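You operate a simulated robot arm through the tools that you are given. There is no shell and no other tool. Be economical: measure what you need, move in short steps, check, and stop when the job is done.

Carry out the task below with a simulated robot arm. There is one attempt and no reset: what you move stays moved.

TASK
Put the white cup from the long bench top and the brass weight from the long bench top on the square tray.
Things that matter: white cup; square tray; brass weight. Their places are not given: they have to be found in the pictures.

It is judged by the outcome, as a careful person would: the job done as asked, and still so three seconds after it is handed in. It fails if anything else is knocked over, pushed out of place, dropped, spilled or broken.

THE ROBOT
A 6-joint arm with a two-finger parallel gripper, fixed in place. Base frame: the origin is at the foot of the arm, x ahead of it, y to its left, z up; the work surface is at about z = 0.84. Lengths are in m, angles in degrees, forces in N, time in s.
With the tool pointing down near the work surface it reaches from about 0.26 to 0.68 m from the base axis. Its first joint turns from -66.0 to 66.0 degrees. Payload 2.9 kg.
Tool frame: the origin (TCP) lies between the finger pads and is the grasp point; the fingertips stand 0.03 m ahead of it; z points along the fingers, y is the line along which they close. The gripper opens to 0.11 m. The fingers are 0.02 m wide and 0.01 m thick; the gripper's body (0.048 by 0.112 m) begins 0.055 m behind the TCP.
Orientation is told as [roll, pitch, yaw] about the base's x, y, z axes, in that order, counted from this pose: with the fingers straight down and closing along the base's y, the tool's x points along the base's -x, its y along +y and its z along -z.

THE INTERFACE
- The arm moves only by the tool drive_tool. Its argument "moves" is a list of rows, each a list of 7 numbers: the shift along the base's x, y, z in m, then the turn, a rotation vector about the base's x, y, z in degrees, then the finger opening in m, from 0 to 0.11. In form: [[tx, ty, tz, rx, ry, rz, grip], ...]. A call has 1 to 10 rows; each row is the pose to reach, as a shift and turn from the pose commanded when the call began. A row lasts 0.2 s, in which the tool goes at most 0.05 m and 8.6 degrees; a call with a longer step from one row to the next is refused whole, and so is a gripper value outside its range. A pose out of reach is approached as far as the arm can. The call stops where the force on the tool passes 40 N (or 10 N more than at its start, if that is more) or the arm is blocked; 0.2 s more then pass. The fingers move at their own pace (about 0.108 m/s each) and stop on an object; they squeeze with about 42 N. The grip force told is the motor's: it shows also when the fingers shut on nothing. Time passes only in rows, and 0.2 s behind the last, so rows that repeat a pose let the fingers close. It gives the time, the measured TCP pose, the force on the tool (base axes), the opening and the grip force at its end, in the units of the frame above (readings bear some noise).
- Cameras (640 x 400 px; columns grow to the right, rows downward): "scene" is fixed at [0.0723, 0.4275, 1.3874]; the picture's right is [-0.81, -0.58, 0.00], its down [-0.31, 0.43, -0.85] and it looks along [0.50, -0.69, -0.53] (base axes); focal length 370 px, centre (320, 200). "wrist" rides on the gripper at [-0.036, 0, -0.057] in the tool frame; the picture's right is [0.00, -1.00, 0.00], its down [0.97, 0.00, -0.24] and it looks along [0.24, 0.00, 0.97] (tool axes); focal length 218 px, centre (320, 200).
- capture(camera): a new picture of that camera. No time passes.
- point_at(camera, pixels): for up to 12 pixels [column, row] of the newest picture of that camera ("zoom" is the newest enlarged one), the place [x, y, z] in the base frame of the surface seen there, good to about 0.002 m. No time passes.
- close_up(camera, box): a new picture of the part [left, top, right, bottom] of that camera's present view, enlarged. No time passes.
- sign_off(): hands the job in; it is judged then, once.

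Work in short steps. Measure before you move; look again where a grasp or a placing could have gone wrong, and mend it. You have 60 turns and 26 pictures in all, the two below and enlarged ones among them. Open the gripper and draw the arm clear of the work before you hand the job in, unless the task says otherwise; then end with one line.

The tools are called after ">>>" as a command line: name --pt "numbers of a row" for each row, then --argument value for the rest, lists and objects as JSON in quotes. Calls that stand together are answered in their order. drive_tool: Moves the arm, as the interface text tells. Its arguments: {"type":"object","properties":{"moves":{"type":"array","items":{"type":"array","items":{"type":"number"}}}},"required":["moves"]} The other tools are called the same way: capture (camera) takes a picture; point_at (camera, pixels) gives the place of the surface under pixels of a picture; close_up (camera, box) takes an enlarged picture of a part of a camera's view; sign_off () hands the job in.

At the start:

```text
time_s: 0.0
tool_pos: [0.4934, -0.0971, 1.0689]
orientation: [0.0, -0.1, 0.0]
force: [0.2, 1.0, 0.7]
opening: 0.1098
gripper_force: 0.0
```

scene: 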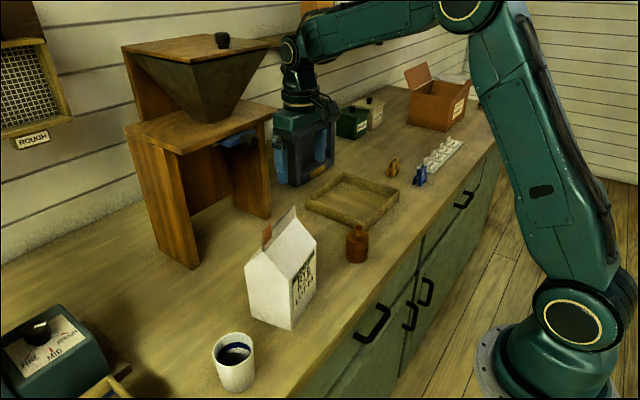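
wrist: 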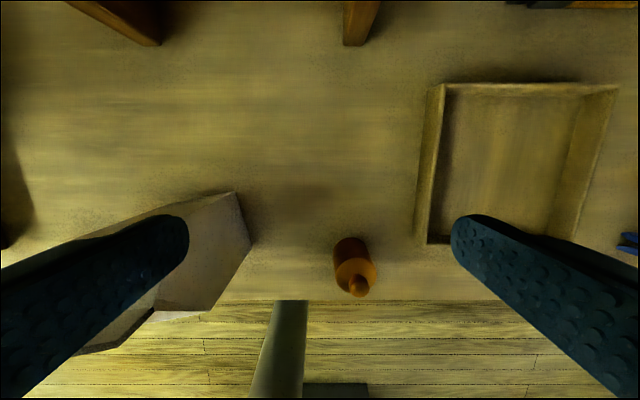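

I see a white cup at scene (234,362), a tray at (352,200), and a brown weight-like object at (357,243). I'll check these enlarged.

>>> close_up --camera "scene" --box '[300, 130, 480, 270]'

>>> close_up --camera "scene" --box '[180, 200, 340, 400]'

>>> point_at --camera "scene" --pixels '[[357, 228], [357, 258], [348, 250], [367, 250], [352, 200], [307, 208], [345, 174], [400, 190], [362, 228], [330, 195], [375, 205]]'

>>> point_at --camera "wrist" --pixels '[[350, 250], [358, 285], [520, 160], [440, 90], [430, 240], [617, 90], [460, 110], [340, 262], [372, 262], [240, 195], [250, 243], [210, 300]]'

```text
2.86 times, centred on (390, 200) of scene
```

zoom: 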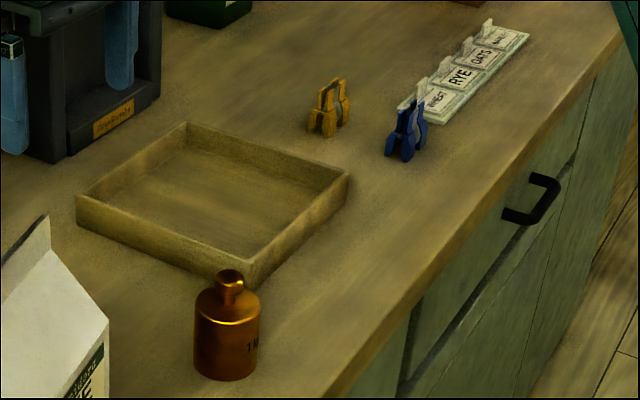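

```text
2.00 times, centred on (260, 300) of scene
```

zoom: 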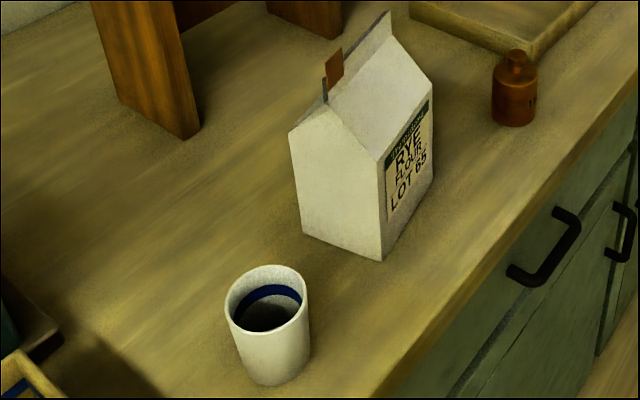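

```text
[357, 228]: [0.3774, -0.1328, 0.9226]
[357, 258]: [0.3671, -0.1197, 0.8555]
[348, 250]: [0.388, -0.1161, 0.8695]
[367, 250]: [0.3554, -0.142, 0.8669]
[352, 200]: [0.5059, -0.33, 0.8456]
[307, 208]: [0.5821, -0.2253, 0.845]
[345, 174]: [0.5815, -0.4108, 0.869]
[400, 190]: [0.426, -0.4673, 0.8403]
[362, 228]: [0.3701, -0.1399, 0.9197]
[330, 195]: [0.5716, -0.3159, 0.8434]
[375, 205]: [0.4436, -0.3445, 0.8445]
```

```text
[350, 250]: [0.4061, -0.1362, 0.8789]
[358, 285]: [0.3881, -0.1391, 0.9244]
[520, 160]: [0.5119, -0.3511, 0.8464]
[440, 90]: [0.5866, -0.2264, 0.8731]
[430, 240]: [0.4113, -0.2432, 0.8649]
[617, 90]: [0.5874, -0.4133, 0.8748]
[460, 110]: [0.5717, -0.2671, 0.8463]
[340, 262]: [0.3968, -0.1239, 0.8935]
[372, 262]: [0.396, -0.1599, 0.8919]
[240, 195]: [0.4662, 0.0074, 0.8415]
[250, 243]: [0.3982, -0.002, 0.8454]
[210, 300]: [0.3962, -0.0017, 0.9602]
```

The weight is near (0.381, -0.140), and the tray spans x 0.41–0.59, y -0.225 to -0.415. Next I measure the cup and the hopper's extents.

>>> point_at --camera "scene" --pixels '[[213, 350], [253, 352], [235, 390], [234, 335], [228, 358], [235, 368], [240, 357], [270, 112], [196, 268], [268, 215], [268, 45], [277, 320]]'

>>> point_at --camera "wrist" --pixels '[[345, 42], [378, 8], [155, 45], [510, 3], [600, 6], [420, 85], [415, 240], [445, 243]]'

```text
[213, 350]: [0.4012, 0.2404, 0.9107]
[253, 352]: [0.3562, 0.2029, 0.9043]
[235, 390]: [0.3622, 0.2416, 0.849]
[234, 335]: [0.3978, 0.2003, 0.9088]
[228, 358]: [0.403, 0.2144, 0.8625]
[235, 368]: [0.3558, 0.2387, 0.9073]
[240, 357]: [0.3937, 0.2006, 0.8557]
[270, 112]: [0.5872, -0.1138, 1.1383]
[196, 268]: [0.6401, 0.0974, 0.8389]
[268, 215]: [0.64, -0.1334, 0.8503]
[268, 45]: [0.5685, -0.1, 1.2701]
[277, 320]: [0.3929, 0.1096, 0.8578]
```

```text
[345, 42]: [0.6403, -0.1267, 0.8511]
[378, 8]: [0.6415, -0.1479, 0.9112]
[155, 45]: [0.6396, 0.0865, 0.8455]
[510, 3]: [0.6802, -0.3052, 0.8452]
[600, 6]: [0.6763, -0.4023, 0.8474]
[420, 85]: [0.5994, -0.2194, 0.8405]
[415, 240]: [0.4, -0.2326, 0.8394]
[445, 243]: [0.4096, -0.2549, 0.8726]
```

Cup centre is about (0.378, 0.220), rim z 0.91. I move above the weight first and check with the wrist camera.

>>> drive_tool --pt "-0.04 -0.015 0 0 0 0 0.11" --pt "-0.08 -0.03 0 0 0 0 0.11" --pt "-0.112 -0.043 -0.02 0 0 0 0.11" --pt "-0.112 -0.043 -0.06 0 0 0 0.11" --pt "-0.112 -0.043 -0.08 0 0 0 0.11" --pt "-0.112 -0.043 -0.08 0 0 0 0.11"

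>>> capture --camera "wrist"

>>> point_at --camera "scene" --pixels '[[293, 208], [267, 232], [297, 225], [292, 326], [314, 240]]'

```text
time_s: 1.4
tool_pos: [0.3824, -0.1402, 0.9887]
orientation: [-0.1, 0.0, 0.0]
force: [-0.5, -0.3, 0.6]
opening: 0.1099
gripper_force: 0.1
```

```text
21 pictures are left
```

wrist: 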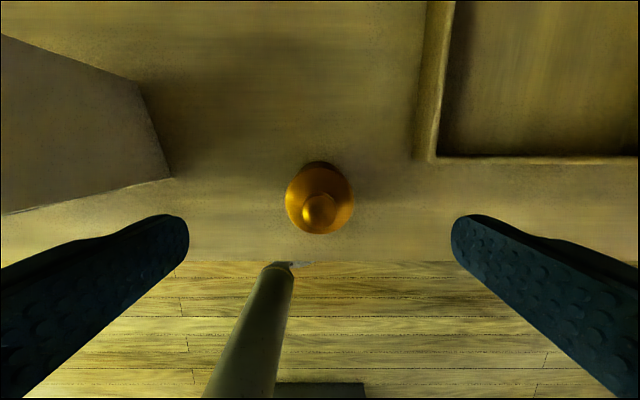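

```text
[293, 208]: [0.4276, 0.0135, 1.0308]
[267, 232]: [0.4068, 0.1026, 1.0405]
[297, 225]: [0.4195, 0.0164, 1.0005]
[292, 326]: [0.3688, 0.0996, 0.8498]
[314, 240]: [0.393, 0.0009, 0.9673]
```

The weight is centred between the fingers (knob at wrist (319,212), x≈0.381). I descend to z 0.878 and close.

>>> drive_tool --pt "0 0 -0.04 0 0 0 0.11" --pt "0 0 -0.08 0 0 0 0.11" --pt "0 0 -0.11 0 0 0 0.11" --pt "0 0 -0.11 0 0 0 0.06" --pt "0 0 -0.11 0 0 0 0.02" --pt "0 0 -0.11 0 0 0 0.02" --pt "0 0 -0.11 0 0 0 0.02"

```text
time_s: 3.0
tool_pos: [0.383, -0.14, 0.88]
orientation: [0.0, 0.0, -0.1]
force: [1.2, 2.1, -0.6]
opening: 0.0497
gripper_force: 42.0
```

Gripped (opening 0.050, 42 N). I lift straight up a bit and check the load.

>>> drive_tool --pt "0 0 0.02 0 0 0 0.02" --pt "0 0 0.05 0 0 0 0.02" --pt "0 0 0.08 0 0 0 0.02" --pt "0.018 -0.04 0.08 0 0 0 0.02" --pt "0.035 -0.08 0.08 0 0 0 0.02" --pt "0.052 -0.12 0.08 0 0 0 0.02" --pt "0.065 -0.155 0.08 0 0 0 0.02" --pt "0.07 -0.185 0.08 0 0 0 0.02" --pt "0.07 -0.185 0.08 0 0 0 0.02"

>>> capture --camera "wrist"

>>> capture --camera "scene"

```text
time_s: 5.0
tool_pos: [0.4509, -0.3269, 0.9606]
orientation: [0.0, -0.1, 0.0]
force: [-0.7, -1.1, -9.6]
opening: 0.0495
gripper_force: 41.7
```

```text
20 pictures are left
```

wrist: 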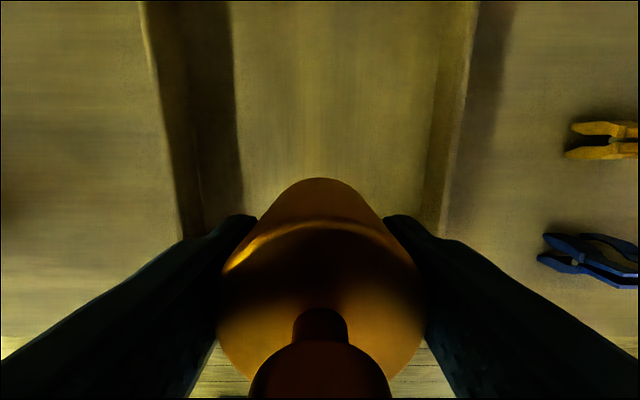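

```text
19 pictures are left
```

scene: 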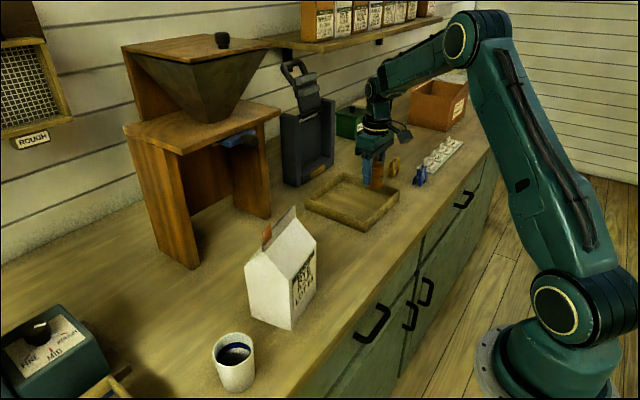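

Held firmly over the tray (about 1 kg). I shift 8 mm in x and lower to just over the tray floor.

>>> drive_tool --pt "0.008 0 0 0 0 0 0.02" --pt "0.008 0 -0.03 0 0 0 0.02" --pt "0.008 0 -0.055 0 0 0 0.02" --pt "0.008 0 -0.07 0 0 0 0.02" --pt "0.008 0 -0.0725 0 0 0 0.02" --pt "0.008 0 -0.0725 0 0 0 0.02"

```text
time_s: 6.4
tool_pos: [0.46, -0.3246, 0.8886]
orientation: [-0.1, -0.1, 0.1]
force: [-5.3, 1.7, 5.7]
opening: 0.0496
gripper_force: 41.7
```

Force rose from -9.6 to +5.7 N: it rests on the tray floor. I open slightly and lift away.

>>> drive_tool --pt "0 0 0 0 0 0 0.06" --pt "0 0 0 0 0 0 0.075" --pt "0 0 0 0 0 0 0.075" --pt "0 0 0.03 0 0 0 0.075" --pt "0 0 0.07 0 0 0 0.075" --pt "0 0 0.11 0 0 0 0.1" --pt "0 0 0.15 0 0 0 0.1" --pt "0 0 0.19 0 0 0 0.1" --pt "0 0 0.22 0 0 0 0.1"

>>> capture --camera "wrist"

```text
time_s: 8.4
tool_pos: [0.4603, -0.3242, 1.1086]
orientation: [0.0, 0.0, -0.1]
force: [0.6, 1.1, 0.3]
opening: 0.1
gripper_force: 0.0
```

```text
18 pictures are left
```

wrist: 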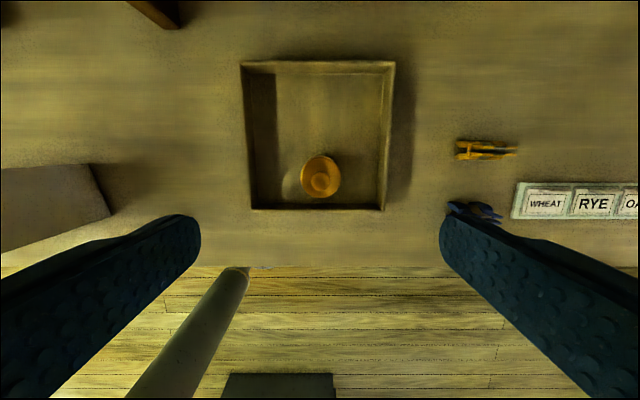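

Weight stands in the tray at (320,177). Now I travel above the carton (top 1.04) to the cup.

>>> drive_tool --pt "-0.02 0.04 0.02 0 0 0 0.1" --pt "-0.04 0.08 0.03 0 0 0 0.1" --pt "-0.06 0.12 0.03 0 0 0 0.1" --pt "-0.08 0.16 0.03 0 0 0 0.1" --pt "-0.082 0.205 0.03 0 0 0 0.1" --pt "-0.082 0.25 0.03 0 0 0 0.1" --pt "-0.082 0.295 0.03 0 0 0 0.1" --pt "-0.082 0.34 0.03 0 0 0 0.1" --pt "-0.082 0.385 0.03 0 0 0 0.1" --pt "-0.082 0.43 0.03 0 0 0 0.1"

>>> drive_tool --pt "0 0.04 0 0 0 0 0.11" --pt "0 0.08 0 0 0 0 0.11" --pt "0 0.115 -0.01 0 0 0 0.11" --pt "0 0.115 -0.05 0 0 0 0.11" --pt "0 0.115 -0.09 0 0 0 0.11" --pt "0 0.115 -0.12 0 0 0 0.11" --pt "0 0.115 -0.12 0 0 0 0.11"

>>> capture --camera "wrist"

```text
time_s: 10.6
tool_pos: [0.3753, 0.1076, 1.1364]
orientation: [0.0, 0.0, -0.1]
force: [0.4, 0.1, 0.0]
opening: 0.1
gripper_force: 0.1
```

```text
time_s: 12.2
tool_pos: [0.3776, 0.2191, 1.0143]
orientation: [0.0, 0.0, -0.1]
force: [1.7, -0.1, 0.1]
opening: 0.11
gripper_force: 0.0
```

```text
17 pictures are left
```

wrist: 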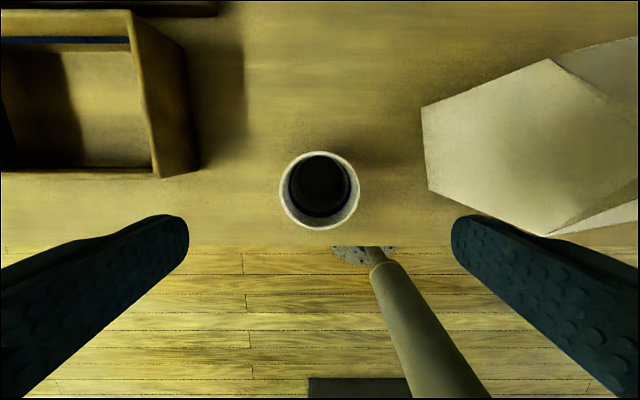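

The cup is centred (320,190), giving x≈0.381, and the carton is clear of the finger by about 4 cm. I descend to z 0.887 and close.

>>> drive_tool --pt "0.003 0 -0.04 0 0 0 0.11" --pt "0.003 0 -0.08 0 0 0 0.11" --pt "0.003 0 -0.11 0 0 0 0.11" --pt "0.003 0 -0.127 0 0 0 0.11" --pt "0.003 0 -0.127 0 0 0 0.08" --pt "0.003 0 -0.127 0 0 0 0.055" --pt "0.003 0 -0.127 0 0 0 0.03" --pt "0.003 0 -0.127 0 0 0 0.03"

```text
time_s: 14.0
tool_pos: [0.38, 0.2193, 0.8901]
orientation: [0.0, 0.0, 0.0]
force: [0.8, 0.3, 0.4]
opening: 0.0581
gripper_force: 42.1
```

Gripped at 0.058. I lift smoothly to clear the carton.

>>> drive_tool --pt "0 0 0.008 0 0 0 0.03" --pt "0 0 0.025 0 0 0 0.03" --pt "0 0 0.05 0 0 0 0.03" --pt "0 0 0.08 0 0 0 0.03" --pt "0 0 0.11 0 0 0 0.03" --pt "0 0 0.14 0 0 0 0.03" --pt "0 0 0.17 0 0 0 0.03" --pt "0 0 0.2 0 0 0 0.03" --pt "0 0 0.225 0 0 0 0.03" --pt "0 0 0.24 0 0 0 0.03"

>>> capture --camera "scene"

```text
time_s: 16.2
tool_pos: [0.3801, 0.2192, 1.1313]
orientation: [0.0, -0.1, 0.0]
force: [0.0, 0.1, -0.2]
opening: 0.0582
gripper_force: 41.7
```

```text
16 pictures are left
```

scene: 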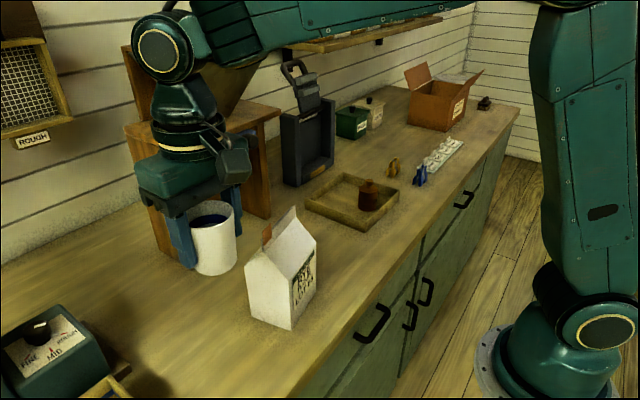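

The cup is held upright, its bottom near 1.085, above the carton. I carry it toward the tray, keeping x low past the hopper.

>>> drive_tool --pt "0 -0.015 0.01 0 0 0 0.03" --pt "0 -0.045 0.015 0 0 0 0.03" --pt "0 -0.08 0.015 0 0 0 0.03" --pt "0 -0.115 0.015 0 0 0 0.03" --pt "0 -0.15 0.015 0 0 0 0.03" --pt "0 -0.185 0.015 0 0 0 0.03" --pt "0 -0.22 0.015 0 0 0 0.03" --pt "0 -0.255 0.015 0 0 0 0.03" --pt "0 -0.285 0.015 0 0 0 0.03" --pt "0 -0.3 0.015 0 0 0 0.03"

>>> drive_tool --pt "0.005 -0.015 0 0 0 0 0.03" --pt "0.02 -0.045 0 0 0 0 0.03" --pt "0.035 -0.08 0 0 0 0 0.03" --pt "0.05 -0.115 0 0 0 0 0.03" --pt "0.065 -0.15 0 0 0 0 0.03" --pt "0.085 -0.18 0 0 0 0 0.03" --pt "0.105 -0.205 -0.01 0 0 0 0.03" --pt "0.13 -0.228 -0.03 0 0 0 0.03" --pt "0.15 -0.239 -0.05 0 0 0 0.03" --pt "0.16 -0.239 -0.06 0 0 0 0.03"

>>> capture --camera "wrist"

>>> capture --camera "scene"

```text
time_s: 18.4
tool_pos: [0.38, -0.081, 1.1448]
orientation: [0.0, 0.0, 0.0]
force: [-0.4, -0.8, -1.2]
opening: 0.0585
gripper_force: 41.9
```

```text
time_s: 20.6
tool_pos: [0.5425, -0.3197, 1.0853]
orientation: [0.0, 0.0, 0.1]
force: [-0.4, -0.4, 0.2]
opening: 0.0584
gripper_force: 42.1
```

```text
15 pictures are left
```

wrist: 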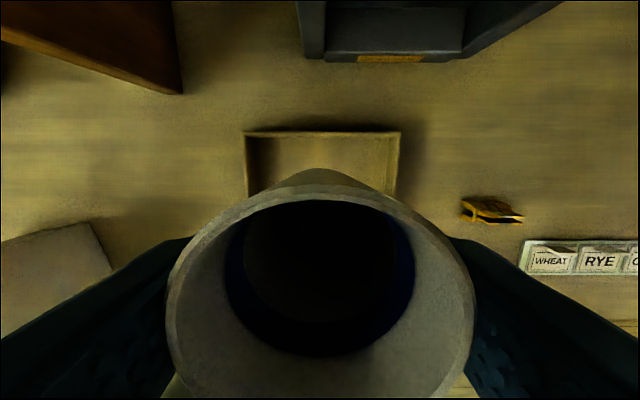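

```text
14 pictures are left
```

scene: 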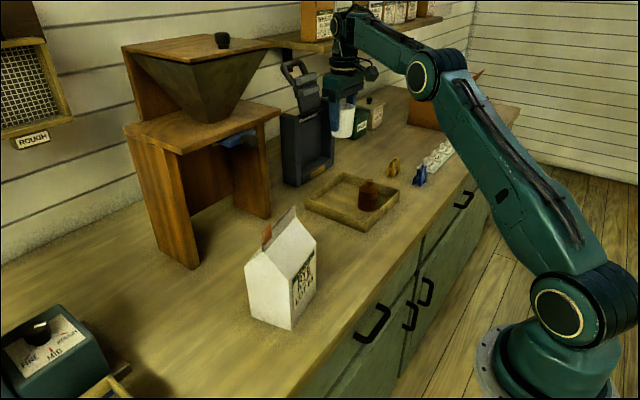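

Carried over the tray. I shift x to 0.535 and lower to just above the floor.

>>> drive_tool --pt "-0.007 0 -0.015 0 0 0 0.03" --pt "-0.007 0 -0.045 0 0 0 0.03" --pt "-0.007 0 -0.08 0 0 0 0.03" --pt "-0.007 0 -0.115 0 0 0 0.03" --pt "-0.007 0 -0.145 0 0 0 0.03" --pt "-0.007 0 -0.165 0 0 0 0.03" --pt "-0.007 0 -0.178 0 0 0 0.03" --pt "-0.007 0 -0.184 0 0 0 0.03" --pt "-0.007 0 -0.1855 0 0 0 0.03" --pt "-0.007 0 -0.1855 0 0 0 0.03"

```text
time_s: 22.8
tool_pos: [0.5331, -0.3189, 0.8977]
orientation: [0.0, 0.0, 0.0]
force: [0.8, 0.2, 0.2]
opening: 0.058
gripper_force: 42.2
```

No contact yet (force 0.2 N). I lower a few mm more in fine steps.

>>> drive_tool --pt "0 0 -0.001 0 0 0 0.03" --pt "0 0 -0.002 0 0 0 0.03" --pt "0 0 -0.002 0 0 0 0.03"

>>> close_up --camera "scene" --box '[280, 100, 440, 250]'

```text
time_s: 23.6
tool_pos: [0.5334, -0.3182, 0.897]
orientation: [-0.1, 0.0, -0.1]
force: [0.0, 0.6, -0.6]
opening: 0.0581
gripper_force: 42.0
```

```text
2.67 times, centred on (360, 175) of scene
```

zoom: 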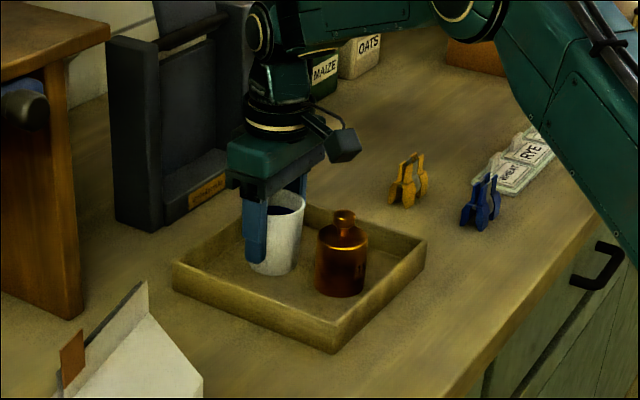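

>>> drive_tool --pt "0 0 -0.001 0 0 0 0.03" --pt "0 0 -0.002 0 0 0 0.03" --pt "0 0 -0.002 0 0 0 0.03"

```text
time_s: 24.4
tool_pos: [0.5332, -0.3193, 0.895]
orientation: [0.0, 0.0, 0.0]
force: [0.0, 0.3, 0.9]
opening: 0.0585
gripper_force: 41.6
```

Force is barely changing, so I go on down in 1 mm steps until contact.

>>> drive_tool --pt "0 0 -0.001 0 0 0 0.03" --pt "0 0 -0.002 0 0 0 0.03" --pt "0 0 -0.002 0 0 0 0.03"

```text
time_s: 25.2
tool_pos: [0.5356, -0.3193, 0.8964]
orientation: [0.0, -0.1, 0.1]
force: [-4.1, 5.7, 20.9]
opening: 0.0584
gripper_force: 42.3
```

Contact (20.9 N upward). I open modestly, then lift straight up.

>>> drive_tool --pt "0 0 0.001 0 0 0 0.07" --pt "0 0 0.001 0 0 0 0.09" --pt "0 0 0.001 0 0 0 0.09" --pt "0 0 0.03 0 0 0 0.09" --pt "0 0 0.07 0 0 0 0.09" --pt "0 0 0.11 0 0 0 0.09" --pt "0 0 0.15 0 0 0 0.09" --pt "-0.03 0 0.19 0 0 0 0.09" --pt "-0.07 0 0.21 0 0 0 0.09" --pt "-0.11 0 0.22 0 0 0 0.09"

>>> capture --camera "wrist"

>>> capture --camera "scene"

```text
time_s: 27.4
tool_pos: [0.4237, -0.3207, 1.1113]
orientation: [0.0, 0.0, 0.1]
force: [0.2, -0.9, 0.5]
opening: 0.09
gripper_force: 0.1
```

```text
12 pictures are left
```

wrist: 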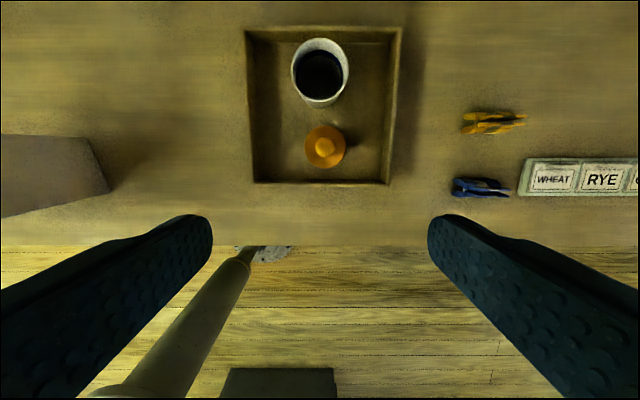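

```text
11 pictures are left
```

scene: 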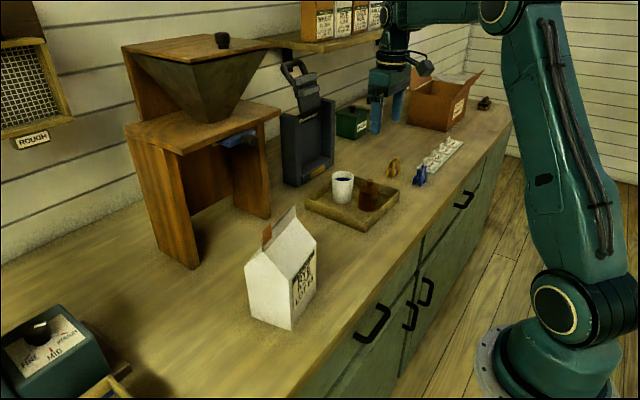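

Both pieces stand upright in the tray, nothing else has moved, and the arm is clear with the gripper open. I'm handing the job in.

>>> sign_off

```text
The job is handed in.
```

The white cup and the brass weight are both standing upright on the square tray, and the last pictures show nothing else moved or knocked over.
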